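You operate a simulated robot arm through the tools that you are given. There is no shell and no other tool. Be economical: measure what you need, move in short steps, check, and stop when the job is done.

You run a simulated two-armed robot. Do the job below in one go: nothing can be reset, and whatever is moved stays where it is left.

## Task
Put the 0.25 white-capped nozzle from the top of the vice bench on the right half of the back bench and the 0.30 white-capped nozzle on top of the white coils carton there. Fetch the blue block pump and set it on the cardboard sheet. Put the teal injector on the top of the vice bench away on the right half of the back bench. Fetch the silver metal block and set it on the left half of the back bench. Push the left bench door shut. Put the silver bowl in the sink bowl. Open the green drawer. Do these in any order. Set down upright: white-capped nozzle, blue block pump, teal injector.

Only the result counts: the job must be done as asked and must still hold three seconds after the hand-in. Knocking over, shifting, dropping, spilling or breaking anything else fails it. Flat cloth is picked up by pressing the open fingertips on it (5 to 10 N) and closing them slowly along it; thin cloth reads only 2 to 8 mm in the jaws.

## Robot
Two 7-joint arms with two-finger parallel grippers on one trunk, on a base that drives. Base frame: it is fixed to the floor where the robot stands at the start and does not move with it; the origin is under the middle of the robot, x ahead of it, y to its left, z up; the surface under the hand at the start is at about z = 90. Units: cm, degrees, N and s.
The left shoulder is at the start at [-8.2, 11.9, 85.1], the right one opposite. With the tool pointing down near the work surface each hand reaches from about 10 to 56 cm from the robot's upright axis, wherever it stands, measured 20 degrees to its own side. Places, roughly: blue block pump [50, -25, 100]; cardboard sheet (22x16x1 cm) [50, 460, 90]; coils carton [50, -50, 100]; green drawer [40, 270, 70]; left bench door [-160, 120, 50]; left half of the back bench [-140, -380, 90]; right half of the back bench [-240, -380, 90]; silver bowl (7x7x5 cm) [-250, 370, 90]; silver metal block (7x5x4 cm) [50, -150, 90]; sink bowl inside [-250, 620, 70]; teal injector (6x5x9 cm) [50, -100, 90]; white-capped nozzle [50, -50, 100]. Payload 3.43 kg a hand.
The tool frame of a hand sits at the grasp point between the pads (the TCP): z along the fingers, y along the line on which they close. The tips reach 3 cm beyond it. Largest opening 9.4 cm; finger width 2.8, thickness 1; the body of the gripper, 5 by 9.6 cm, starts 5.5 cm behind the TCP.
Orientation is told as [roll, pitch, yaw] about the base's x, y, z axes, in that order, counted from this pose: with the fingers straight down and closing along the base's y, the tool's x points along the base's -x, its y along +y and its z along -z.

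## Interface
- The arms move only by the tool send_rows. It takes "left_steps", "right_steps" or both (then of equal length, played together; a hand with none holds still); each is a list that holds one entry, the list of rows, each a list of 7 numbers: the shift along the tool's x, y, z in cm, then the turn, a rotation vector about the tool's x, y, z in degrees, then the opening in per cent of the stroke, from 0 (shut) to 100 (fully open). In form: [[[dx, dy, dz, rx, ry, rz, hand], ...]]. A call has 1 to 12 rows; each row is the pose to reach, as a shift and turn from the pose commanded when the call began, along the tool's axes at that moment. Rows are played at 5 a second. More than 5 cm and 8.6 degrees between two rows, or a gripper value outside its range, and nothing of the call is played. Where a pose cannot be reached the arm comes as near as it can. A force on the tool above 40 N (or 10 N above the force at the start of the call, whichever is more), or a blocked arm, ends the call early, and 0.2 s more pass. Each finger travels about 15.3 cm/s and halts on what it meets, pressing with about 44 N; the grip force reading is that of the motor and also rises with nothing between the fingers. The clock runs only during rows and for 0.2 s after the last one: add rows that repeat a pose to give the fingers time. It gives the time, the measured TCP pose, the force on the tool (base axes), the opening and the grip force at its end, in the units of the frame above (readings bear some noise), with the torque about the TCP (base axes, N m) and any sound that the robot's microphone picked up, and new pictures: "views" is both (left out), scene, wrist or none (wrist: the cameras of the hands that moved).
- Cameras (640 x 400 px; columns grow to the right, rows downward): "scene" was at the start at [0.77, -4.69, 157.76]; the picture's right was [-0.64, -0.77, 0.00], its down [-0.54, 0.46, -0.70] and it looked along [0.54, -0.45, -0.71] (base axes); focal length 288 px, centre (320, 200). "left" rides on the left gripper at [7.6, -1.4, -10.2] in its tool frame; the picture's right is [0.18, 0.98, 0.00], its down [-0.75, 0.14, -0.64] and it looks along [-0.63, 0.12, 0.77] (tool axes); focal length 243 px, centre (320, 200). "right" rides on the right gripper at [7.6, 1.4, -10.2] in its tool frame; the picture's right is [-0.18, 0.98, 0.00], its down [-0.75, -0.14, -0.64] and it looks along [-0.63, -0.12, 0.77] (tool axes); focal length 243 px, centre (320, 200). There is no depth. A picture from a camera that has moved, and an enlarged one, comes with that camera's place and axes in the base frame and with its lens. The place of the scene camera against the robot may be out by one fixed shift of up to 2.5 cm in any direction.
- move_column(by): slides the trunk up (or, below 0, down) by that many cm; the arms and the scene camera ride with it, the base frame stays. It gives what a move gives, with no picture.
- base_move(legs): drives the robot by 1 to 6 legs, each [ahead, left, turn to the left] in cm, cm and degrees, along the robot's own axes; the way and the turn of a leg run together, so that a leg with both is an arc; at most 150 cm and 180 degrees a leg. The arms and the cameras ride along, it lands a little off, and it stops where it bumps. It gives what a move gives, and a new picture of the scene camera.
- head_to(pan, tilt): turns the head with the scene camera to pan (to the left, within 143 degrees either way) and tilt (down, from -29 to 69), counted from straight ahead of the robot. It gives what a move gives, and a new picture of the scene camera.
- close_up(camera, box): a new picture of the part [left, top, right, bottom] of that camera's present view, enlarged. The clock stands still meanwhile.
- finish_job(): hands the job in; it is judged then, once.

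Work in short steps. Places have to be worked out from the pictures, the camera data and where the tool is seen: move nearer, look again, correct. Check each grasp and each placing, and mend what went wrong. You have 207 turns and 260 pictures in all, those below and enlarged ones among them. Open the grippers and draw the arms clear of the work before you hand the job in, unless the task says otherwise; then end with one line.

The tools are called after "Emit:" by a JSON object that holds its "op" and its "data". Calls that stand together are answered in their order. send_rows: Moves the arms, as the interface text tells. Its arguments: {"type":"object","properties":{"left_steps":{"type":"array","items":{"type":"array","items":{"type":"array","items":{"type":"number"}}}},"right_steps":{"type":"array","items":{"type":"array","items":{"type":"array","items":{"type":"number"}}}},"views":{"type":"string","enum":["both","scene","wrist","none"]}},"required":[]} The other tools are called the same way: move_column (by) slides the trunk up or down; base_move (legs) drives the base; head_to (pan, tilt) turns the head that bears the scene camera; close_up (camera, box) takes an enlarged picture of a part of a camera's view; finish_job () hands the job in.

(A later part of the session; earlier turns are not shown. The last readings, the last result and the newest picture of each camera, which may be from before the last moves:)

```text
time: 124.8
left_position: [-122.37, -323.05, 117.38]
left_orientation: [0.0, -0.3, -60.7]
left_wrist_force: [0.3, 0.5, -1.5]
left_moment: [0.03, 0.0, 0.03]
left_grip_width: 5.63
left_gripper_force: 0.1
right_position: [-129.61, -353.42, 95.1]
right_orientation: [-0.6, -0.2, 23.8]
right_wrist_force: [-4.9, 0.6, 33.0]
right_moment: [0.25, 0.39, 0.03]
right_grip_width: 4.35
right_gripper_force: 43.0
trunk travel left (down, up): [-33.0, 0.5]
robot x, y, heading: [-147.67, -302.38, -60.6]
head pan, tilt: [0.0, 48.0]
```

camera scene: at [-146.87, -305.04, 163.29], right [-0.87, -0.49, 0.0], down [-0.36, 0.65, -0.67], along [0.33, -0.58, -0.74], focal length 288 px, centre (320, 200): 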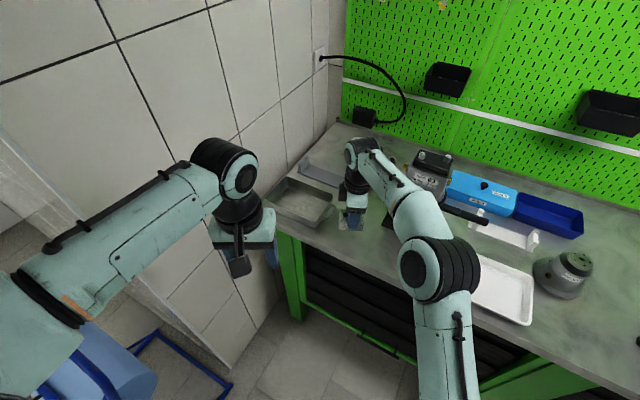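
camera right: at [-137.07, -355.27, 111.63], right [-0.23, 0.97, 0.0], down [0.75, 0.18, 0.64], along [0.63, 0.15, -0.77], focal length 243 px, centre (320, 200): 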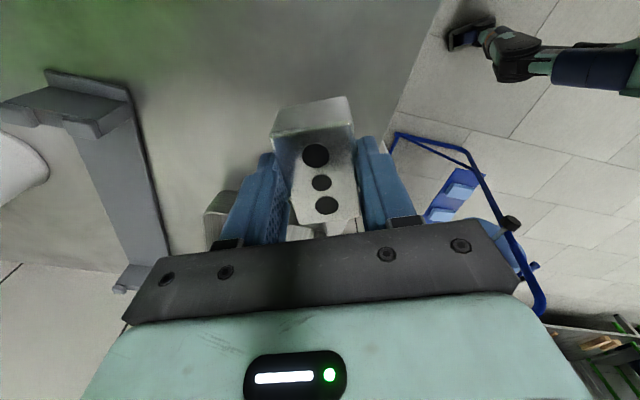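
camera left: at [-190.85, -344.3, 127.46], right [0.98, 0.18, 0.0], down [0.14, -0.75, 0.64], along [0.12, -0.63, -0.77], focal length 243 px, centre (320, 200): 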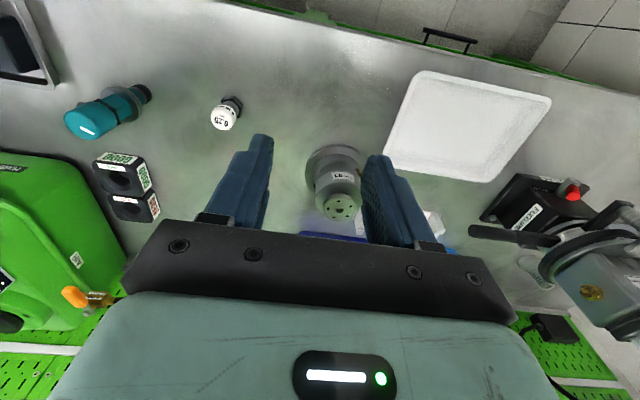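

Firm contact; ease off, release, lift.

Emit:
{"op": "send_rows", "data": {"right_steps": [[[0, 0, -0.35, 0, 0, 0, 0], [0, 0, -0.4, 0, 0, 0, 20], [0, 0, -0.4, 0, 0, 0, 50], [0, 0, -0.4, 0, 0, 0, 70], [0, 0, -0.4, 0, 0, 0, 70], [0, 0, -4, 0, 0, 0, 70], [0, 0, -8, 0, 0, 0, 70], [0, 0, -12, 0, 0, 0, 70], [0, 0, -16, 0, 0, 0, 70], [0, 0, -20, 0, 0, 0, 70], [0, 0, -24, 0, 0, 0, 70]]], "views": "both"}}

```text
time: 127.2
left_position: [-122.36, -323.22, 117.19]
left_orientation: [-0.2, -0.1, -60.7]
left_wrist_force: [0.0, 1.3, 0.5]
left_moment: [0.02, -0.03, 0.0]
left_grip_width: 5.63
left_gripper_force: 0.0
right_position: [-130.76, -350.86, 117.21]
right_orientation: [0.0, 0.0, 23.8]
right_wrist_force: [-0.5, 0.5, -1.3]
right_moment: [0.01, -0.01, 0.03]
right_grip_width: 6.6
right_gripper_force: 0.1
right hand out of reach, approached as far as the arm can: row 10, 11
trunk travel left (down, up): [-33.0, 0.5]
robot x, y, heading: [-147.29, -302.42, -60.9]
head pan, tilt: [0.0, 48.0]
camera scene: at [-146.95, -304.86, 163.29], right [-0.87, -0.49, 0.0], down [-0.36, 0.65, -0.67], along [0.33, -0.58, -0.74], focal length 288 px, centre (320, 200)
camera right: at [-138.31, -352.6, 127.52], right [-0.23, 0.97, 0.0], down [0.75, 0.18, 0.64], along [0.63, 0.15, -0.77], focal length 243 px, centre (320, 200)
```

scene: 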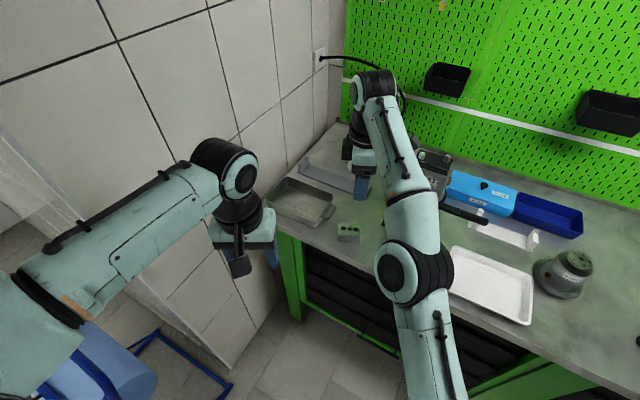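
right: 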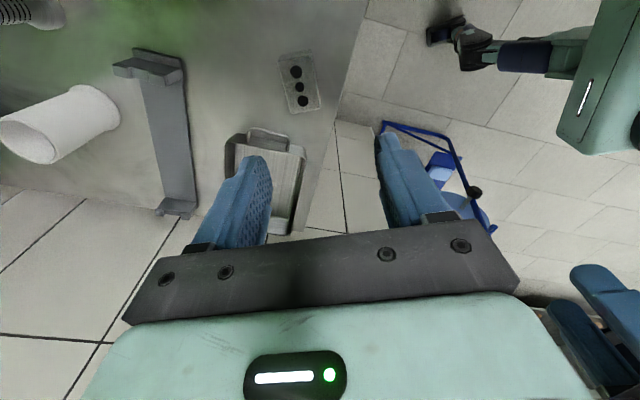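

Block rests on the left half. Now back out and drive to the blue pump on the vice bench.

Emit:
{"op": "base_move", "data": {"legs": [[-25, 0, 0], [0, 0, -29.5], [-60, 20, 0], [-70, 55, 0], [0, 0, 90], [60, 100, 0]]}}

Emit:
{"op": "head_to", "data": {"pan": 15, "tilt": 45}}

```text
time: 151.1
left_position: [2.33, -36.2, 117.26]
left_orientation: [0.0, 0.0, 1.3]
left_wrist_force: [-0.5, 0.8, -0.4]
left_moment: [0.01, -0.03, 0.0]
left_grip_width: 5.64
left_gripper_force: 0.0
right_position: [22.76, -56.55, 117.05]
right_orientation: [0.0, 0.0, 85.7]
right_wrist_force: [-0.1, 0.2, -0.1]
right_moment: [0.0, 0.03, 0.0]
right_grip_width: 6.58
right_gripper_force: 0.0
trunk travel left (down, up): [-33.0, 0.5]
robot x, y, heading: [-27.53, -48.37, 1.4]
head pan, tilt: [0.0, 48.0]
camera scene: at [-25.43, -48.07, 163.28], right [0.02, -1.0, 0.0], down [-0.74, -0.02, -0.67], along [0.67, 0.01, -0.74], focal length 288 px, centre (320, 200)
```

scene: 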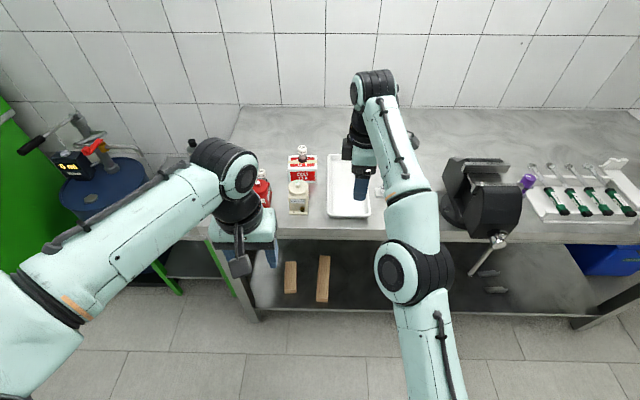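

```text
time: 151.9
left_position: [2.48, -36.19, 117.2]
left_orientation: [0.0, 0.0, 1.3]
left_wrist_force: [1.2, 0.3, -0.2]
left_moment: [0.04, -0.03, -0.01]
left_grip_width: 5.66
left_gripper_force: 0.0
right_position: [22.82, -56.68, 117.1]
right_orientation: [0.0, 0.0, 85.8]
right_wrist_force: [0.9, 0.9, 0.5]
right_moment: [0.01, 0.05, 0.02]
right_grip_width: 6.56
right_gripper_force: 0.0
trunk travel left (down, up): [-33.0, 0.5]
robot x, y, heading: [-27.73, -48.38, 1.4]
head pan, tilt: [15.0, 45.0]
camera scene: at [-25.5, -45.98, 163.7], right [0.28, -0.96, 0.0], down [-0.68, -0.2, -0.71], along [0.68, 0.2, -0.71], focal length 288 px, centre (320, 200)
```

scene: 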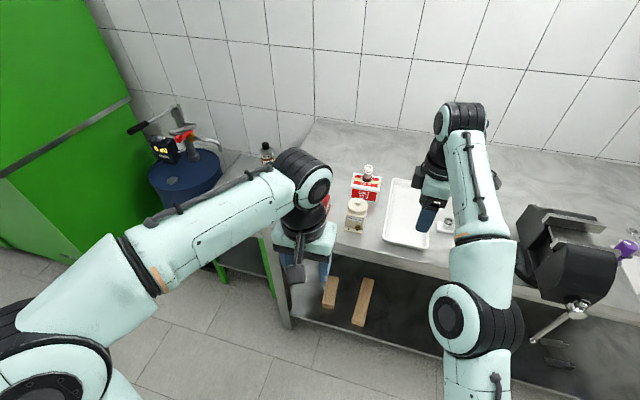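

Drive so the left hand comes near the blue pump and look with the left camera.

Emit:
{"op": "base_move", "data": {"legs": [[20, 18, -1.4]]}}

Emit:
{"op": "close_up", "data": {"camera": "left", "box": [0, 0, 640, 400]}}

```text
time: 154.1
left_position: [22.48, -18.62, 117.19]
left_orientation: [0.0, 0.0, -0.4]
left_wrist_force: [-0.6, -0.6, -0.2]
left_moment: [0.02, -0.03, 0.01]
left_grip_width: 5.63
left_gripper_force: 0.0
right_position: [42.47, -39.84, 117.08]
right_orientation: [0.0, 0.1, 84.2]
right_wrist_force: [-0.5, 0.6, 0.2]
right_moment: [0.02, -0.02, 0.01]
right_grip_width: 6.58
right_gripper_force: 0.1
trunk travel left (down, up): [-33.0, 0.5]
robot x, y, heading: [-7.92, -30.44, -0.2]
head pan, tilt: [15.0, 45.0]
camera scene: at [-5.66, -27.85, 163.69], right [0.25, -0.97, 0.0], down [-0.68, -0.18, -0.71], along [0.68, 0.18, -0.71], focal length 288 px, centre (320, 200)
```

scene: 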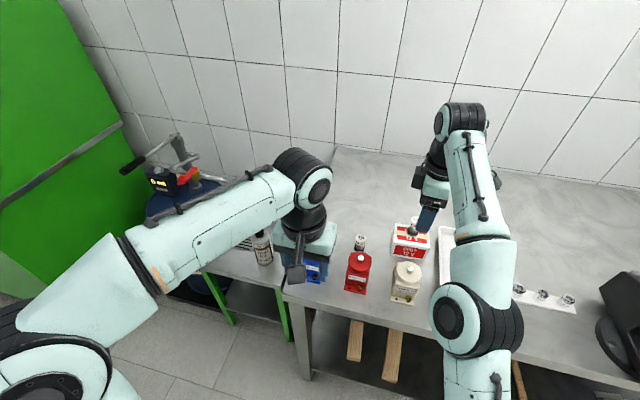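

```text
1.00 times, centred on (320, 200) of left (not enlarged: the box is as wide or as high as the picture)
camera zoom: at [14.8, -20.09, 127.42], right [-0.18, 0.98, 0.0], down [0.75, 0.14, 0.64], along [0.63, 0.11, -0.77], focal length 243 px, centre (320, 200)
```

zoom: 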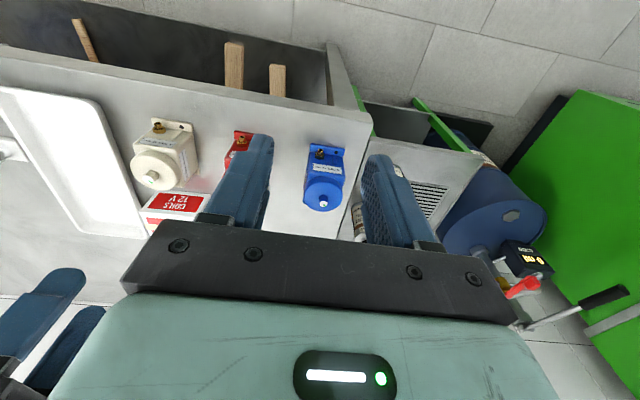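

Emit:
{"op": "close_up", "data": {"camera": "left", "box": [260, 120, 388, 220]}}

```text
4.00 times, centred on (324, 170) of left
camera zoom: at [14.8, -20.09, 127.42], right [-0.18, 0.98, 0.0], down [0.75, 0.14, 0.64], along [0.63, 0.11, -0.77], focal length 970 px, centre (304, 320)
```

zoom: 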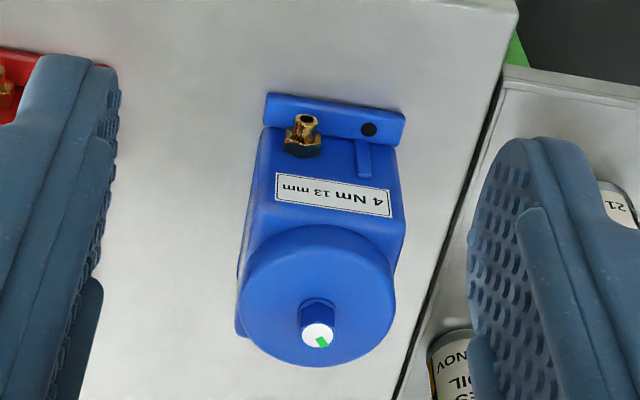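

Pump is axis-aligned at about (37.8,-15.6), knob top ≈ z 100. Move over it and check.

Emit:
{"op": "send_rows", "data": {"left_steps": [[[-4, 0.8, 0, 0, 0, 0, 85], [-8, 1.6, 0, 0, 0, 0, 85], [-12, 2.4, 1, 0, 0, 0, 85], [-15.2, 2.9, 3, 0, 0, 0, 85], [-15.2, 2.9, 7, 0, 0, 0, 85], [-15.2, 2.9, 9, 0, 0, 0, 85]]], "views": "wrist"}}

```text
time: 155.5
left_position: [37.73, -16.0, 108.08]
left_orientation: [-0.1, -0.1, -0.2]
left_wrist_force: [0.3, -0.6, 0.0]
left_moment: [0.02, 0.01, 0.03]
left_grip_width: 8.01
left_gripper_force: 0.1
right_position: [42.38, -39.86, 117.1]
right_orientation: [0.1, 0.1, 84.2]
right_wrist_force: [-1.2, -0.6, -1.1]
right_moment: [-0.02, -0.01, -0.01]
right_grip_width: 6.58
right_gripper_force: 0.0
trunk travel left (down, up): [-33.0, 0.5]
robot x, y, heading: [-7.89, -30.39, -0.4]
head pan, tilt: [15.0, 45.0]
camera left: at [30.05, -17.25, 118.37], right [-0.18, 0.98, 0.0], down [0.75, 0.14, 0.64], along [0.63, 0.11, -0.77], focal length 243 px, centre (320, 200)
```

left: 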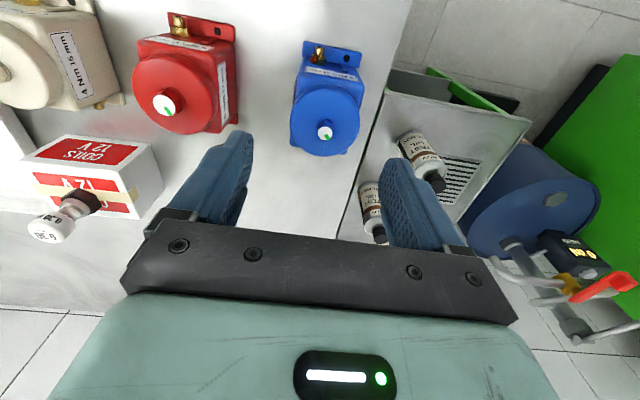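

Aligned; descend and grip.

Emit:
{"op": "send_rows", "data": {"left_steps": [[[-0.2, 0.4, 4, 0, 0, 0, 85], [-0.2, 0.4, 8, 0, 0, 0, 85], [-0.2, 0.4, 11, 0, 0, 0, 85], [-0.2, 0.4, 12.3, 0, 0, 0, 85], [-0.2, 0.4, 12.3, 0, 0, 0, 60], [-0.2, 0.4, 12.3, 0, 0, 0, 30], [-0.2, 0.4, 12.3, 0, 0, 0, 0], [-0.2, 0.4, 12.3, 0, 0, 0, 0]]], "views": "wrist"}}

```text
time: 157.3
left_position: [37.84, -15.54, 95.8]
left_orientation: [0.0, -0.1, -0.4]
left_wrist_force: [0.8, 4.4, 2.2]
left_moment: [-0.03, 0.04, 0.03]
left_grip_width: 6.54
left_gripper_force: 44.4
right_position: [42.46, -39.79, 117.23]
right_orientation: [0.0, 0.0, 84.1]
right_wrist_force: [-0.5, -0.6, 0.6]
right_moment: [0.0, 0.0, 0.04]
right_grip_width: 6.59
right_gripper_force: 0.1
trunk travel left (down, up): [-33.0, 0.5]
robot x, y, heading: [-7.91, -30.46, -0.1]
head pan, tilt: [15.0, 45.0]
camera left: at [30.2, -16.88, 106.09], right [-0.18, 0.98, 0.0], down [0.75, 0.14, 0.64], along [0.63, 0.11, -0.77], focal length 243 px, centre (320, 200)
```

left: 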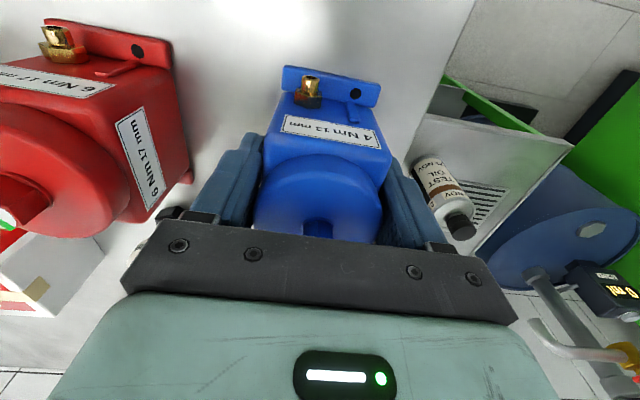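

Gripped at 6.5 cm. Lift.

Emit:
{"op": "send_rows", "data": {"left_steps": [[[0, 0, -1, 0, 0, 0, 0], [0, 0, -4, 0, 0, 0, 0], [0, 0, -8, 0, 0, 0, 0], [0, 0, -12, 0, 0, 0, 0], [0, 0, -16, 0, 0, 0, 0], [0, 0, -20, 0, 0, 0, 0]]], "views": "both"}}

```text
time: 158.7
left_position: [38.02, -15.57, 115.92]
left_orientation: [0.0, 0.1, -0.4]
left_wrist_force: [0.3, -0.5, -8.0]
left_moment: [-0.01, 0.06, -0.05]
left_grip_width: 6.53
left_gripper_force: 44.1
right_position: [42.41, -39.77, 117.11]
right_orientation: [0.1, -0.1, 84.3]
right_wrist_force: [0.6, 0.1, -0.6]
right_moment: [-0.01, -0.01, 0.04]
right_grip_width: 6.59
right_gripper_force: 0.0
trunk travel left (down, up): [-33.0, 0.5]
robot x, y, heading: [-7.87, -30.36, -0.2]
head pan, tilt: [15.0, 45.0]
camera scene: at [-5.59, -27.86, 163.7], right [0.25, -0.97, 0.0], down [-0.68, -0.18, -0.71], along [0.68, 0.18, -0.71], focal length 288 px, centre (320, 200)
camera left: at [30.29, -16.9, 126.23], right [-0.18, 0.98, 0.0], down [0.75, 0.14, 0.64], along [0.63, 0.11, -0.77], focal length 243 px, centre (320, 200)
```

scene: 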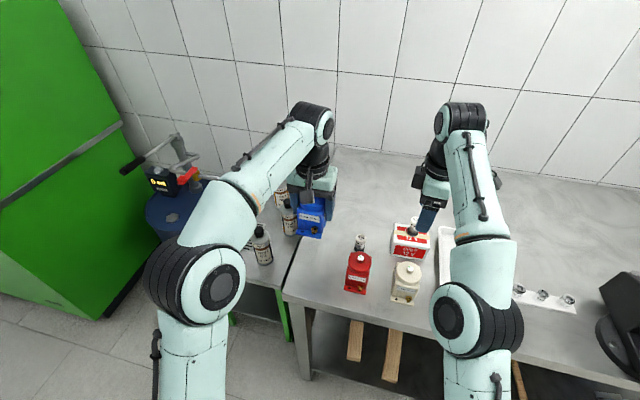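
left: 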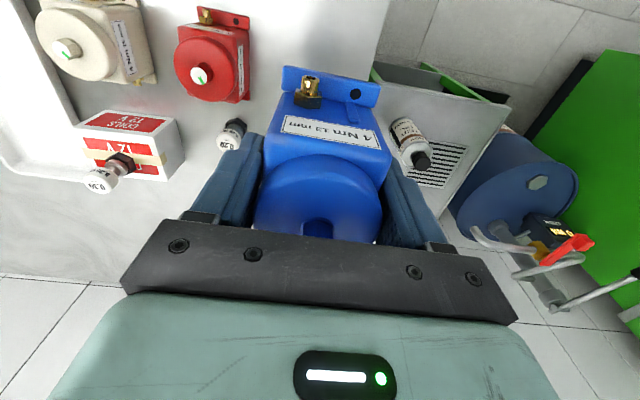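

Pump held (8 N). Back up, turn left, and survey the way along +y.

Emit:
{"op": "base_move", "data": {"legs": [[-70, 0, 0], [0, 0, 90]]}}

Emit:
{"op": "head_to", "data": {"pan": 0, "tilt": 20}}

Emit:
{"op": "head_to", "data": {"pan": 50, "tilt": 25}}

Emit:
{"op": "head_to", "data": {"pan": -45, "tilt": 25}}

```text
time: 166.4
left_position: [-93.8, 15.9, 115.82]
left_orientation: [-0.1, 0.0, 90.0]
left_wrist_force: [0.2, 1.0, -7.5]
left_moment: [-0.09, 0.02, -0.01]
left_grip_width: 6.57
left_gripper_force: 44.2
right_position: [-69.69, 20.5, 117.03]
right_orientation: [0.0, 0.1, 174.5]
right_wrist_force: [-1.0, -0.2, -0.9]
right_moment: [0.01, -0.01, 0.01]
right_grip_width: 6.6
right_gripper_force: 0.0
trunk travel left (down, up): [-33.0, 0.5]
robot x, y, heading: [-78.79, -29.92, 90.0]
head pan, tilt: [15.0, 45.0]
camera scene: at [-81.91, -26.1, 163.7], right [0.97, 0.26, 0.0], down [0.18, -0.68, -0.71], along [-0.18, 0.68, -0.71], focal length 288 px, centre (320, 200)
```

scene: 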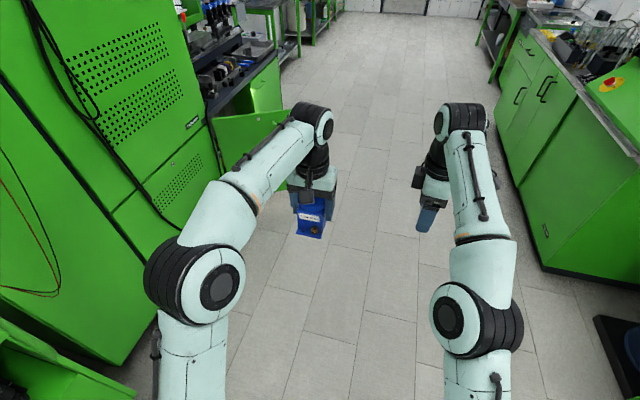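

```text
time: 167.3
left_position: [-93.91, 15.9, 115.93]
left_orientation: [0.0, 0.0, 89.9]
left_wrist_force: [-0.2, 0.8, -7.0]
left_moment: [-0.05, 0.0, 0.0]
left_grip_width: 6.54
left_gripper_force: 44.4
right_position: [-69.79, 20.52, 117.14]
right_orientation: [0.0, 0.1, 174.4]
right_wrist_force: [-0.4, 0.4, -0.7]
right_moment: [0.0, -0.01, 0.0]
right_grip_width: 6.58
right_gripper_force: 0.0
trunk travel left (down, up): [-33.0, 0.5]
robot x, y, heading: [-78.59, -29.73, 90.1]
head pan, tilt: [0.0, 20.0]
camera scene: at [-79.81, -24.64, 167.56], right [1.0, 0.0, 0.0], down [0.0, -0.34, -0.94], along [0.0, 0.94, -0.34], focal length 288 px, centre (320, 200)
```

scene: 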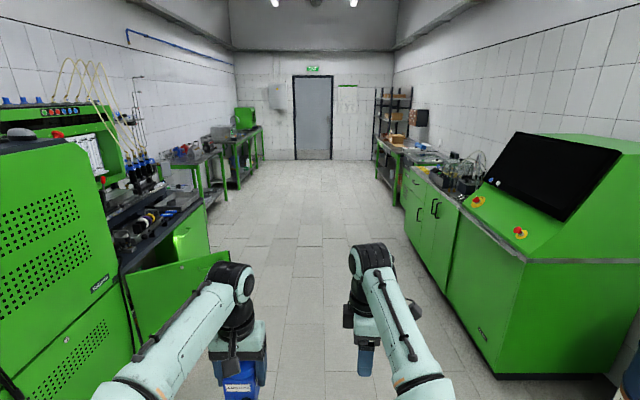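

```text
time: 168.5
left_position: [-93.96, 15.92, 115.95]
left_orientation: [0.0, 0.0, 89.9]
left_wrist_force: [0.7, -0.6, -7.2]
left_moment: [-0.04, -0.04, -0.02]
left_grip_width: 6.56
left_gripper_force: 43.9
right_position: [-69.62, 20.43, 117.08]
right_orientation: [0.0, -0.1, 174.5]
right_wrist_force: [0.4, -0.4, 0.1]
right_moment: [0.0, -0.02, 0.0]
right_grip_width: 6.57
right_gripper_force: 0.1
trunk travel left (down, up): [-33.0, 0.5]
robot x, y, heading: [-78.7, -29.66, 89.8]
head pan, tilt: [50.0, 25.0]
camera scene: at [-86.85, -28.03, 166.76], right [0.64, 0.77, 0.0], down [0.32, -0.27, -0.91], along [-0.69, 0.58, -0.42], focal length 288 px, centre (320, 200)
```

scene: 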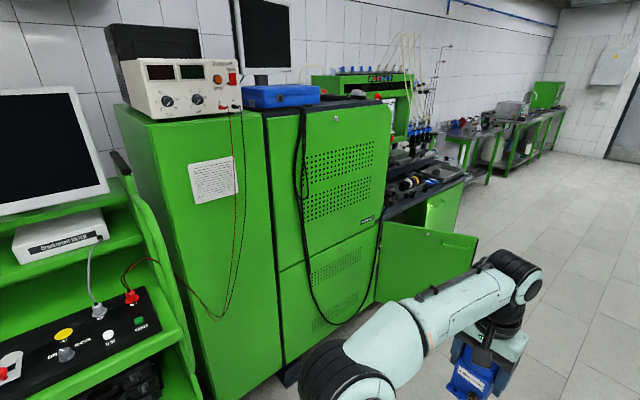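

```text
time: 170.2
left_position: [-93.84, 15.92, 115.86]
left_orientation: [-0.1, 0.0, 89.9]
left_wrist_force: [-0.1, 0.3, -7.2]
left_moment: [-0.09, -0.01, 0.0]
left_grip_width: 6.54
left_gripper_force: 44.2
right_position: [-69.69, 20.45, 117.1]
right_orientation: [0.0, 0.0, 174.6]
right_wrist_force: [-0.3, 0.7, -0.2]
right_moment: [-0.04, 0.02, -0.02]
right_grip_width: 6.6
right_gripper_force: 0.1
trunk travel left (down, up): [-33.0, 0.5]
robot x, y, heading: [-78.81, -30.0, 90.1]
head pan, tilt: [-45.0, 25.0]
camera scene: at [-73.29, -27.44, 166.76], right [0.71, -0.71, 0.0], down [-0.3, -0.3, -0.91], along [0.64, 0.64, -0.42], focal length 288 px, centre (320, 200)
```

scene: 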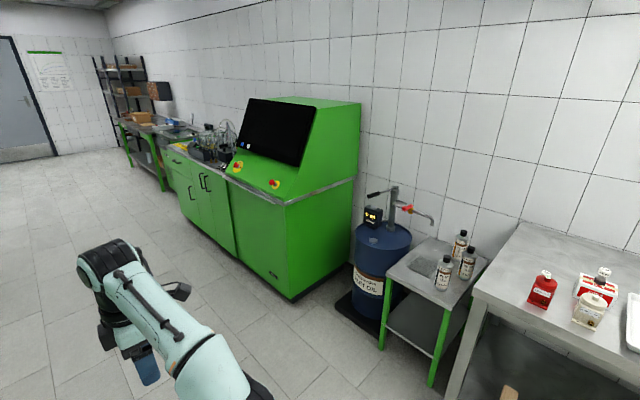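

The aisle is clear along x≈-70; the bench door stands open near (-187…-137, 110…135). I drive up to the cardboard table and face it.

Emit:
{"op": "base_move", "data": {"legs": [[150, -15, 0], [150, 0, 0], [150, 0, 0], [25, 0, 0], [0, 0, -90]]}}

Emit:
{"op": "head_to", "data": {"pan": 0, "tilt": 30}}

```text
refused: leg 1 is longer than a leg can be; nothing moved
```

```text
time: 171.3
left_position: [-93.99, 15.91, 115.9]
left_orientation: [0.0, 0.0, 89.8]
left_wrist_force: [-0.3, 0.1, -7.2]
left_moment: [-0.05, -0.01, -0.07]
left_grip_width: 6.54
left_gripper_force: 44.1
right_position: [-69.62, 20.56, 117.12]
right_orientation: [-0.1, 0.0, 174.5]
right_wrist_force: [0.2, 0.7, -0.1]
right_moment: [0.01, -0.01, 0.01]
right_grip_width: 6.57
right_gripper_force: 0.2
trunk travel left (down, up): [-33.0, 0.5]
robot x, y, heading: [-78.76, -30.12, 89.8]
head pan, tilt: [0.0, 30.0]
camera scene: at [-79.79, -24.91, 165.96], right [1.0, 0.0, 0.0], down [0.0, -0.5, -0.87], along [0.0, 0.87, -0.5], focal length 288 px, centre (320, 200)
```

scene: 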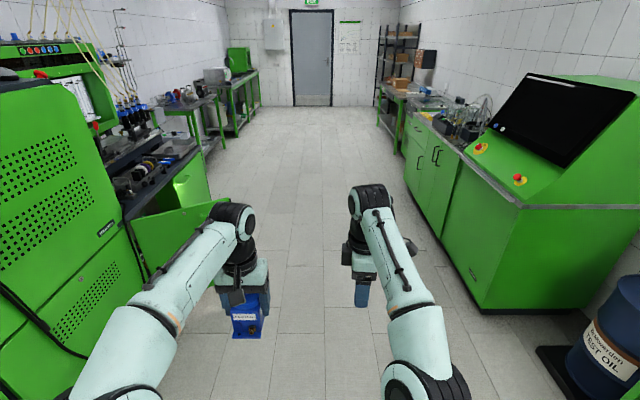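

Shorten the first leg.

Emit:
{"op": "base_move", "data": {"legs": [[145, -15, 0], [145, 0, 0], [145, 0, 0], [40, 0, 0], [0, 0, -90]]}}

```text
time: 198.0
left_position: [-15.61, 460.43, 115.96]
left_orientation: [0.0, 0.0, 0.6]
left_wrist_force: [-0.5, -0.5, -7.4]
left_moment: [0.03, 0.1, 0.02]
left_grip_width: 6.54
left_gripper_force: 43.5
right_position: [-10.82, 436.38, 117.18]
right_orientation: [-0.1, 0.0, 85.2]
right_wrist_force: [-0.6, 0.5, 0.3]
right_moment: [-0.01, 0.05, -0.04]
right_grip_width: 6.59
right_gripper_force: 0.1
trunk travel left (down, up): [-33.0, 0.5]
robot x, y, heading: [-61.39, 444.91, 0.7]
head pan, tilt: [0.0, 30.0]
camera scene: at [-57.78, 445.44, 165.96], right [0.01, -1.0, 0.0], down [-0.5, -0.01, -0.87], along [0.87, 0.01, -0.5], focal length 288 px, centre (320, 200)
```

scene: 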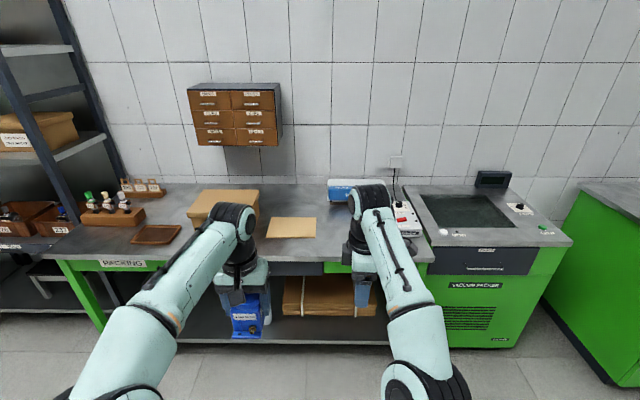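

Cardboard sheet is at about (48,459.6). Drive ahead toward the bench.

Emit:
{"op": "base_move", "data": {"legs": [[58, -1, -0.7]]}}

Emit:
{"op": "head_to", "data": {"pan": 10, "tilt": 52}}

Emit:
{"op": "close_up", "data": {"camera": "left", "box": [0, 0, 640, 400]}}

```text
time: 201.3
left_position: [42.91, 459.51, 115.96]
left_orientation: [-0.1, 0.0, 0.1]
left_wrist_force: [0.1, 0.7, -7.1]
left_moment: [0.04, 0.07, -0.01]
left_grip_width: 6.53
left_gripper_force: 44.0
right_position: [47.4, 435.34, 117.08]
right_orientation: [0.0, 0.0, 84.7]
right_wrist_force: [0.5, -0.5, -0.3]
right_moment: [-0.01, 0.0, 0.02]
right_grip_width: 6.6
right_gripper_force: 0.1
trunk travel left (down, up): [-33.0, 0.5]
robot x, y, heading: [-3.39, 444.25, 0.1]
head pan, tilt: [0.0, 30.0]
camera scene: at [0.54, 444.79, 165.95], right [0.0, -1.0, 0.0], down [-0.5, 0.0, -0.87], along [0.87, 0.0, -0.5], focal length 288 px, centre (320, 200)
```

scene: 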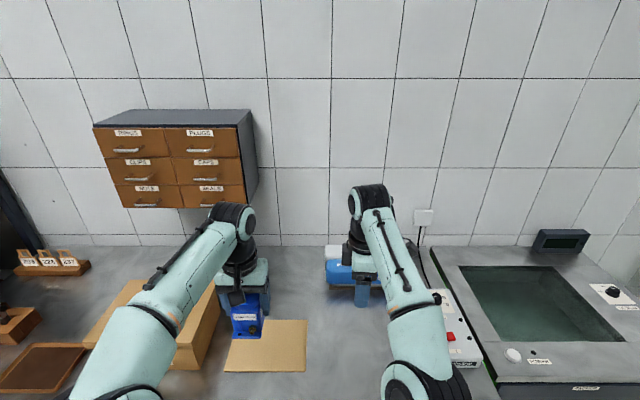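

```text
time: 202.2
left_position: [42.91, 459.56, 116.0]
left_orientation: [0.0, 0.0, 0.0]
left_wrist_force: [0.7, 0.7, -8.3]
left_moment: [-0.04, 0.05, 0.01]
left_grip_width: 6.54
left_gripper_force: 44.4
right_position: [47.44, 435.33, 117.1]
right_orientation: [0.0, 0.1, 84.6]
right_wrist_force: [0.3, 0.8, 0.6]
right_moment: [0.04, -0.01, 0.0]
right_grip_width: 6.59
right_gripper_force: 0.1
trunk travel left (down, up): [-33.0, 0.5]
robot x, y, heading: [-3.45, 444.27, -0.0]
head pan, tilt: [10.0, 52.0]
camera scene: at [-1.09, 446.08, 162.75], right [0.17, -0.98, 0.0], down [-0.78, -0.14, -0.62], along [0.61, 0.11, -0.79], focal length 288 px, centre (320, 200)
```

scene: 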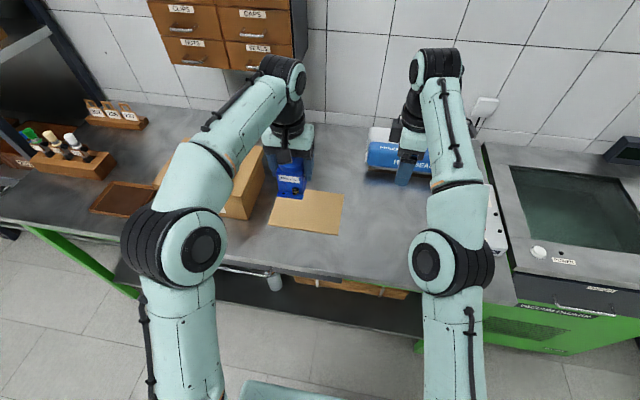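

```text
1.00 times, centred on (320, 200) of left (not enlarged: the box is as wide or as high as the picture)
camera zoom: at [35.18, 458.1, 126.16], right [-0.18, 0.98, 0.0], down [0.75, 0.14, 0.64], along [0.63, 0.12, -0.77], focal length 243 px, centre (320, 200)
```

zoom: 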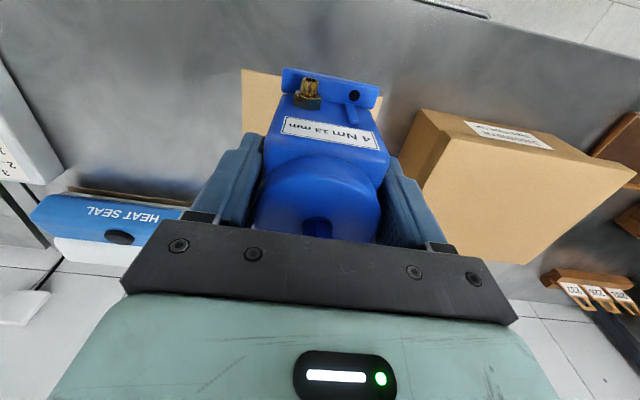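

Sheet spans x≈43.5–59, y≈449.5–471. I drive 5 cm ahead and bring the pump over its middle (51.5,459.3), low.

Emit:
{"op": "base_move", "data": {"legs": [[5, 0, 0]]}}

Emit:
{"op": "send_rows", "data": {"left_steps": [[[-2, 0, 3, 0, 0, 0, 0], [-3.6, 0, 7, 0, 0, 0, 0], [-3.6, 0, 11.5, 0, 0, 0, 0], [-3.6, 0, 15, 0, 0, 0, 0], [-3.6, 0, 17, 0, 0, 0, 0]]], "views": "both"}}

```text
time: 203.1
left_position: [47.47, 459.51, 115.77]
left_orientation: [0.0, 0.0, 0.0]
left_wrist_force: [-0.4, -1.2, -7.4]
left_moment: [0.0, 0.09, 0.0]
left_grip_width: 6.52
left_gripper_force: 43.4
right_position: [52.25, 435.34, 117.03]
right_orientation: [0.0, 0.0, 84.7]
right_wrist_force: [-0.4, 0.7, 0.3]
right_moment: [0.03, 0.0, 0.01]
right_grip_width: 6.57
right_gripper_force: 0.1
trunk travel left (down, up): [-33.0, 0.5]
robot x, y, heading: [1.72, 444.21, 0.1]
head pan, tilt: [10.0, 52.0]
camera scene: at [3.59, 446.1, 162.7], right [0.18, -0.98, 0.0], down [-0.78, -0.14, -0.62], along [0.61, 0.11, -0.79], focal length 288 px, centre (320, 200)
```

scene: 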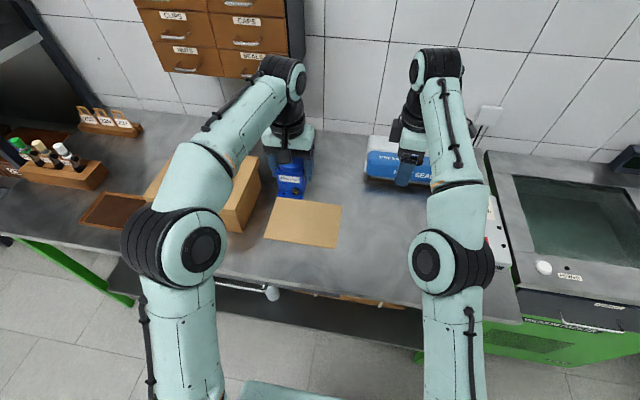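

```text
time: 204.3
left_position: [51.33, 459.56, 98.89]
left_orientation: [0.0, 0.0, 0.1]
left_wrist_force: [-2.5, 0.6, -8.9]
left_moment: [0.01, 0.07, -0.02]
left_grip_width: 6.52
left_gripper_force: 43.4
right_position: [52.43, 435.3, 117.13]
right_orientation: [0.0, 0.0, 84.6]
right_wrist_force: [0.0, 0.1, 0.5]
right_moment: [-0.01, 0.01, 0.0]
right_grip_width: 6.57
right_gripper_force: 0.0
trunk travel left (down, up): [-33.0, 0.5]
robot x, y, heading: [1.74, 444.11, -0.0]
head pan, tilt: [10.0, 52.0]
camera scene: at [3.84, 446.1, 162.75], right [0.18, -0.98, 0.0], down [-0.78, -0.14, -0.62], along [0.61, 0.11, -0.79], focal length 288 px, centre (320, 200)
camera left: at [43.73, 458.14, 109.13], right [-0.19, 0.98, 0.0], down [0.75, 0.14, 0.64], along [0.63, 0.12, -0.77], focal length 243 px, centre (320, 200)
```

scene: 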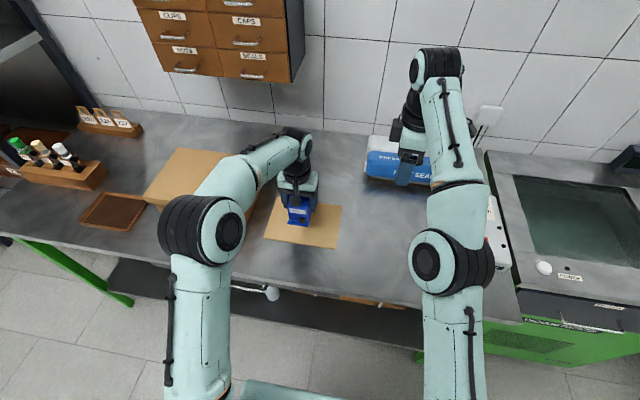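
left: 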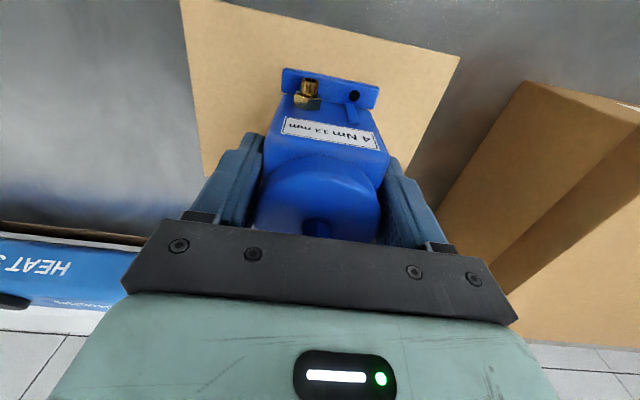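

Pump is over the sheet; nudge 1.5 cm further in and lower to contact.

Emit:
{"op": "send_rows", "data": {"left_steps": [[[-1.5, 0, 0, 0, 0, 0, 0], [-1.5, 0, 1.2, 0, 0, 0, 0], [-1.5, 0, 1.6, 0, 0, 0, 0], [-1.5, 0, 1.9, 0, 0, 0, 0], [-1.5, 0, 2.1, 0, 0, 0, 0], [-1.5, 0, 2.1, 0, 0, 0, 0]]], "views": "none"}}

```text
time: 205.7
left_position: [52.83, 459.43, 96.82]
left_orientation: [0.0, -0.1, 0.1]
left_wrist_force: [0.2, 0.3, -7.5]
left_moment: [-0.03, 0.07, 0.0]
left_grip_width: 6.53
left_gripper_force: 43.9
right_position: [52.27, 435.35, 117.06]
right_orientation: [0.0, -0.1, 84.6]
right_wrist_force: [0.1, -0.2, -0.5]
right_moment: [0.01, 0.02, 0.02]
right_grip_width: 6.58
right_gripper_force: 0.1
trunk travel left (down, up): [-33.0, 0.5]
robot x, y, heading: [1.8, 443.99, 0.3]
head pan, tilt: [10.0, 52.0]
```

Emit:
{"op": "send_rows", "data": {"left_steps": [[[0, 0, 0.3, 0, 0, 0, 0], [0, 0, 0.5, 0, 0, 0, 0], [0, 0, 0.6, 0, 0, 0, 0], [0, 0, 0.6, 0, 0, 0, 0]]], "views": "none"}}

```text
time: 206.7
left_position: [52.84, 459.47, 96.35]
left_orientation: [0.0, 0.0, 0.1]
left_wrist_force: [0.1, -0.3, -7.6]
left_moment: [-0.03, 0.07, -0.02]
left_grip_width: 6.54
left_gripper_force: 44.4
right_position: [52.41, 435.36, 116.98]
right_orientation: [0.0, 0.0, 84.7]
right_wrist_force: [-0.3, 0.1, 0.3]
right_moment: [0.0, 0.0, 0.05]
right_grip_width: 6.58
right_gripper_force: 0.1
trunk travel left (down, up): [-33.0, 0.5]
robot x, y, heading: [1.98, 444.44, 0.2]
head pan, tilt: [10.0, 52.0]
```

Emit:
{"op": "send_rows", "data": {"left_steps": [[[0, 0, 0.2, 0, 0, 0, 0], [0, 0, 0.35, 0, 0, 0, 0], [0, 0, 0.45, 0, 0, 0, 0], [0, 0, 0.45, 0, 0, 0, 0]]], "views": "none"}}

```text
time: 207.7
left_position: [52.88, 459.48, 95.72]
left_orientation: [0.0, -0.1, 0.0]
left_wrist_force: [-0.2, 0.1, -7.4]
left_moment: [-0.05, 0.05, 0.0]
left_grip_width: 6.55
left_gripper_force: 43.9
right_position: [52.32, 435.32, 117.09]
right_orientation: [0.0, 0.1, 84.6]
right_wrist_force: [0.0, 0.2, 0.2]
right_moment: [0.01, 0.01, -0.01]
right_grip_width: 6.58
right_gripper_force: 0.1
trunk travel left (down, up): [-33.0, 0.5]
robot x, y, heading: [1.75, 444.18, -0.1]
head pan, tilt: [10.0, 52.0]
```

Emit:
{"op": "send_rows", "data": {"left_steps": [[[0, 0, 0.2, 0, 0, 0, 0], [0, 0, 0.4, 0, 0, 0, 0], [0, 0, 0.6, 0, 0, 0, 0], [0, 0, 0.8, 0, 0, 0, 0], [0, 0, 0.8, 0, 0, 0, 0]]], "views": "wrist"}}

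```text
time: 208.9
left_position: [52.79, 459.5, 94.94]
left_orientation: [0.0, 0.1, 0.0]
left_wrist_force: [-0.1, 0.4, -7.7]
left_moment: [-0.01, 0.05, 0.01]
left_grip_width: 6.52
left_gripper_force: 43.7
right_position: [52.43, 435.27, 117.18]
right_orientation: [0.0, 0.0, 84.7]
right_wrist_force: [0.2, 0.2, 0.9]
right_moment: [0.01, 0.01, 0.01]
right_grip_width: 6.55
right_gripper_force: 0.2
trunk travel left (down, up): [-33.0, 0.5]
robot x, y, heading: [2.02, 444.15, -0.1]
head pan, tilt: [10.0, 52.0]
camera left: at [45.15, 458.1, 105.17], right [-0.19, 0.98, 0.0], down [0.75, 0.14, 0.64], along [0.63, 0.12, -0.77], focal length 243 px, centre (320, 200)
```

left: 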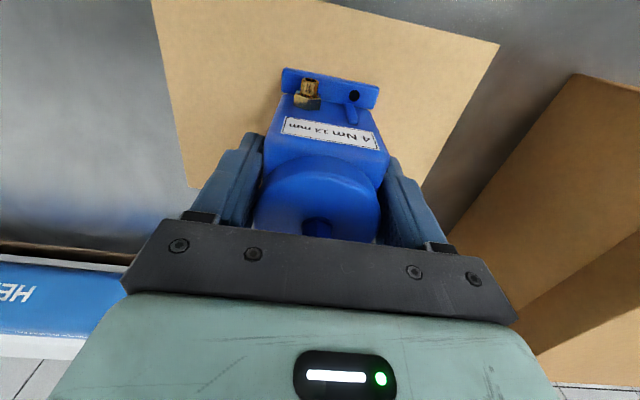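

Bench is lower here than assumed; keep lowering.

Emit:
{"op": "send_rows", "data": {"left_steps": [[[0, 0, 0.3, 0, 0, 0, 0], [0, 0, 0.6, 0, 0, 0, 0], [0, 0, 0.9, 0, 0, 0, 0], [0, 0, 1.2, 0, 0, 0, 0], [0, 0, 1.2, 0, 0, 0, 0]]], "views": "none"}}

```text
time: 210.1
left_position: [52.9, 459.46, 93.76]
left_orientation: [0.0, -0.1, 0.2]
left_wrist_force: [0.5, 0.3, -7.9]
left_moment: [0.02, 0.02, 0.02]
left_grip_width: 6.56
left_gripper_force: 44.1
right_position: [52.24, 435.24, 117.08]
right_orientation: [0.1, 0.0, 84.6]
right_wrist_force: [-0.5, -0.5, 0.0]
right_moment: [0.0, -0.02, -0.03]
right_grip_width: 6.57
right_gripper_force: 0.0
trunk travel left (down, up): [-33.0, 0.5]
robot x, y, heading: [2.12, 444.58, 0.3]
head pan, tilt: [10.0, 52.0]
```

Geometry says the bench is at z≈87, so contact is near. Continue carefully.

Emit:
{"op": "send_rows", "data": {"left_steps": [[[0, 0, 0.2, 0, 0, 0, 0], [0, 0, 0.4, 0, 0, 0, 0], [0, 0, 0.6, 0, 0, 0, 0], [0, 0, 0.6, 0, 0, 0, 0]]], "views": "none"}}

```text
time: 211.1
left_position: [52.9, 459.53, 93.22]
left_orientation: [0.0, 0.0, 0.1]
left_wrist_force: [0.3, 1.5, -6.4]
left_moment: [-0.03, 0.02, -0.01]
left_grip_width: 6.53
left_gripper_force: 44.6
right_position: [52.37, 435.16, 117.15]
right_orientation: [0.0, 0.1, 84.6]
right_wrist_force: [-0.8, 0.0, -0.3]
right_moment: [-0.03, 0.02, -0.01]
right_grip_width: 6.57
right_gripper_force: 0.1
trunk travel left (down, up): [-33.0, 0.5]
robot x, y, heading: [1.98, 444.18, -0.0]
head pan, tilt: [10.0, 52.0]
```

Emit:
{"op": "send_rows", "data": {"left_steps": [[[0, 0, 0.2, 0, 0, 0, 0], [0, 0, 0.4, 0, 0, 0, 0], [0, 0, 0.6, 0, 0, 0, 0], [0, 0, 0.6, 0, 0, 0, 0]]], "views": "none"}}

```text
time: 212.1
left_position: [52.76, 459.54, 92.53]
left_orientation: [0.0, 0.0, 0.1]
left_wrist_force: [-0.3, 0.7, -6.7]
left_moment: [-0.01, 0.07, 0.02]
left_grip_width: 6.52
left_gripper_force: 44.4
right_position: [52.37, 435.24, 117.12]
right_orientation: [0.0, 0.0, 84.6]
right_wrist_force: [0.5, 0.2, -0.1]
right_moment: [-0.03, -0.03, -0.01]
right_grip_width: 6.6
right_gripper_force: 0.1
trunk travel left (down, up): [-33.0, 0.5]
robot x, y, heading: [1.61, 444.17, -0.1]
head pan, tilt: [10.0, 52.0]
```

Emit:
{"op": "send_rows", "data": {"left_steps": [[[0, 0, 0.25, 0, 0, 0, 0], [0, 0, 0.5, 0, 0, 0, 0], [0, 0, 0.75, 0, 0, 0, 0], [0, 0, 1.0, 0, 0, 0, 0], [0, 0, 1.0, 0, 0, 0, 0]]], "views": "wrist"}}

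```text
time: 213.3
left_position: [52.94, 459.51, 91.96]
left_orientation: [-0.1, -0.6, 0.1]
left_wrist_force: [3.6, 1.4, 33.3]
left_moment: [-0.03, -0.49, 0.0]
left_grip_width: 6.56
left_gripper_force: 44.0
right_position: [52.11, 435.3, 117.1]
right_orientation: [-0.2, -0.1, 84.7]
right_wrist_force: [0.0, 1.3, 1.2]
right_moment: [-0.02, 0.0, -0.01]
right_grip_width: 6.58
right_gripper_force: 0.0
trunk travel left (down, up): [-33.0, 0.5]
robot x, y, heading: [1.78, 444.2, -0.1]
head pan, tilt: [10.0, 52.0]
camera left: at [45.1, 458.07, 102.17], right [-0.19, 0.98, 0.0], down [0.75, 0.14, 0.65], along [0.64, 0.12, -0.76], focal length 243 px, centre (320, 200)
```

left: 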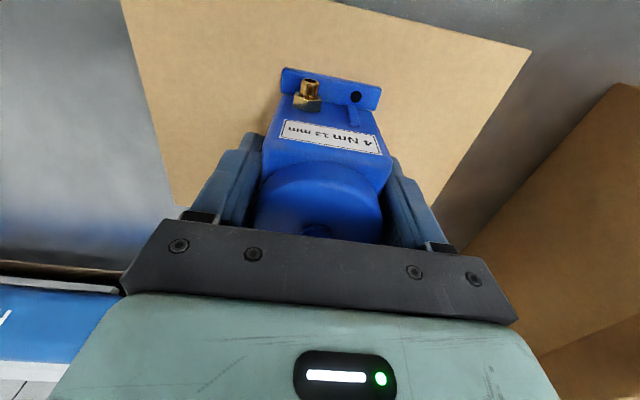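

Contact. Ease up, open, lift straight.

Emit:
{"op": "send_rows", "data": {"left_steps": [[[0, 0, -0.35, 0, 0, 0, 0], [0, 0, -0.4, 0, 0, 0, 70], [0, 0, -0.4, 0, 0, 0, 80], [0, 0, -0.4, 0, 0, 0, 90], [0, 0, -0.4, 0, 0, 0, 90], [0, 0, -4, 0, 0, 0, 90], [0, 0, -8, 0, 0, 0, 90], [0, 0, -12, 0, 0, 0, 90], [0, 0, -16, 0, 0, 0, 90], [0, 0, -20, 0, 0, 0, 90], [0, 0, -24, 0, 0, 0, 90]]], "views": "both"}}

```text
time: 215.7
left_position: [52.75, 459.36, 115.58]
left_orientation: [0.0, 0.1, 0.0]
left_wrist_force: [0.3, 0.0, -0.7]
left_moment: [0.0, -0.03, 0.0]
left_grip_width: 8.47
left_gripper_force: 0.1
right_position: [52.25, 435.21, 117.12]
right_orientation: [0.1, -0.1, 84.7]
right_wrist_force: [-1.0, 0.4, -0.3]
right_moment: [0.02, 0.05, -0.01]
right_grip_width: 6.56
right_gripper_force: 0.1
trunk travel left (down, up): [-33.0, 0.5]
robot x, y, heading: [1.77, 444.23, 0.2]
head pan, tilt: [10.0, 52.0]
camera scene: at [3.77, 446.04, 162.75], right [0.18, -0.98, 0.0], down [-0.78, -0.14, -0.62], along [0.61, 0.11, -0.79], focal length 288 px, centre (320, 200)
camera left: at [45.04, 458.04, 125.84], right [-0.18, 0.98, 0.0], down [0.75, 0.14, 0.64], along [0.63, 0.12, -0.77], focal length 243 px, centre (320, 200)
```

scene: 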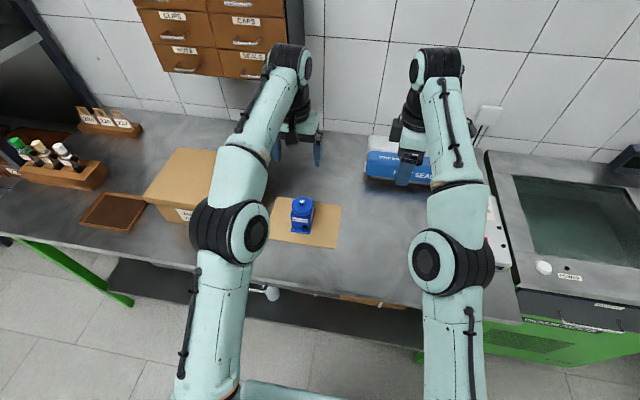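
left: 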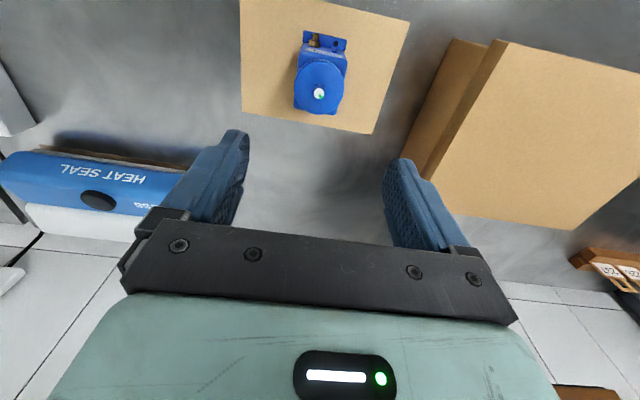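

Pump placed. Now to the green drawer: back off and drive along the aisle to y≈270.

Emit:
{"op": "base_move", "data": {"legs": [[-65, 0, 0], [0, -145, 0], [0, -30, 0]]}}

Emit:
{"op": "head_to", "data": {"pan": 0, "tilt": 40}}

```text
time: 234.6
left_position: [-11.27, 285.06, 115.56]
left_orientation: [0.0, 0.0, 0.3]
left_wrist_force: [0.1, 0.2, 0.0]
left_moment: [0.02, 0.03, 0.02]
left_grip_width: 8.47
left_gripper_force: 0.0
right_position: [-11.67, 260.9, 117.19]
right_orientation: [0.0, 0.0, 84.9]
right_wrist_force: [-1.0, -0.3, 0.6]
right_moment: [0.02, -0.01, 0.02]
right_grip_width: 6.58
right_gripper_force: 0.1
trunk travel left (down, up): [-33.0, 0.5]
robot x, y, heading: [-62.23, 269.42, 0.4]
head pan, tilt: [10.0, 52.0]
camera scene: at [-60.24, 271.45, 162.75], right [0.18, -0.98, 0.0], down [-0.78, -0.14, -0.62], along [0.61, 0.11, -0.79], focal length 288 px, centre (320, 200)
```

scene: 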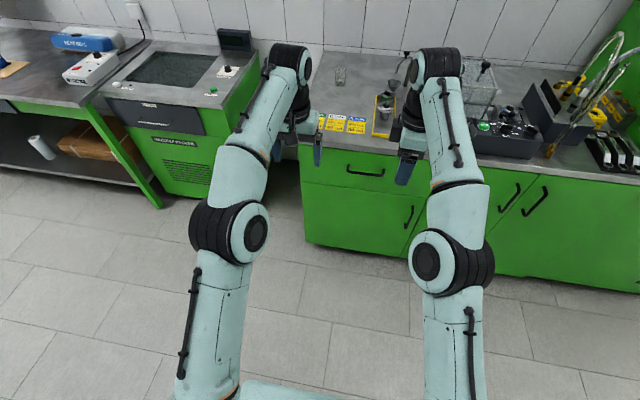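

```text
time: 235.3
left_position: [-11.29, 285.12, 115.61]
left_orientation: [0.0, 0.0, 0.4]
left_wrist_force: [0.0, -0.2, -0.2]
left_moment: [-0.03, -0.01, 0.0]
left_grip_width: 8.47
left_gripper_force: 0.0
right_position: [-11.58, 260.89, 117.15]
right_orientation: [0.0, -0.1, 84.9]
right_wrist_force: [0.8, -0.9, 1.5]
right_moment: [0.02, -0.01, -0.01]
right_grip_width: 6.56
right_gripper_force: 0.0
trunk travel left (down, up): [-33.0, 0.5]
robot x, y, heading: [-62.05, 269.29, 0.3]
head pan, tilt: [0.0, 40.0]
camera scene: at [-59.13, 270.17, 164.43], right [0.01, -1.0, 0.0], down [-0.64, 0.0, -0.77], along [0.77, 0.01, -0.64], focal length 288 px, centre (320, 200)
```

scene: 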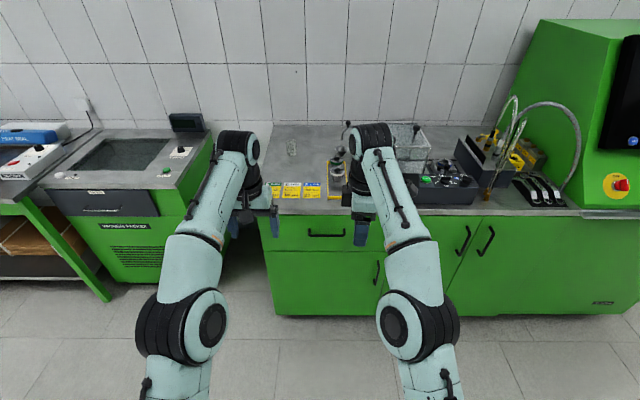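

The drawer with a horizontal bar handle is at about y 268. I rotate the left hand to point forward with the fingers closing vertically (first 102°).

Emit:
{"op": "send_rows", "data": {"left_steps": [[[0, 0, 1, -4.9, -4.9, 4.9, 90], [0, 0, 2, -9.8, -9.8, 9.8, 90], [0, 0, 3, -14.7, -14.7, 14.7, 90], [0, 0, 4, -19.6, -19.6, 19.6, 90], [0, 0, 5, -24.5, -24.5, 24.5, 90], [0, 0, 6, -29.4, -29.4, 29.4, 90], [0, 0, 7, -34.3, -34.3, 34.3, 90], [0, 0, 8, -39.2, -39.2, 39.2, 90], [0, 0, 9, -44.1, -44.1, 44.1, 90], [0, 0, 10, -49, -49, 49, 90], [0, 0, 11, -53.9, -53.9, 53.9, 90], [0, 0, 12, -58.8, -58.8, 58.8, 90]]], "views": "scene"}}

```text
time: 237.9
left_position: [-11.39, 284.97, 103.47]
left_orientation: [78.7, -9.5, -78.4]
left_wrist_force: [-0.5, 0.0, 0.0]
left_moment: [0.02, -0.03, 0.0]
left_grip_width: 8.45
left_gripper_force: 0.2
right_position: [-11.62, 260.85, 117.16]
right_orientation: [-0.1, 0.0, 84.9]
right_wrist_force: [-0.4, -0.3, -0.4]
right_moment: [-0.05, 0.01, -0.03]
right_grip_width: 6.59
right_gripper_force: 0.0
trunk travel left (down, up): [-33.0, 0.5]
robot x, y, heading: [-62.21, 269.72, 0.4]
head pan, tilt: [0.0, 40.0]
camera scene: at [-59.09, 270.2, 164.43], right [0.01, -1.0, 0.0], down [-0.64, 0.0, -0.77], along [0.77, 0.01, -0.64], focal length 288 px, centre (320, 200)
```

scene: 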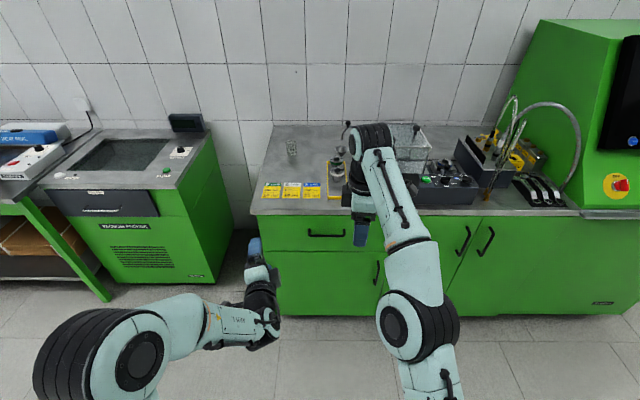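

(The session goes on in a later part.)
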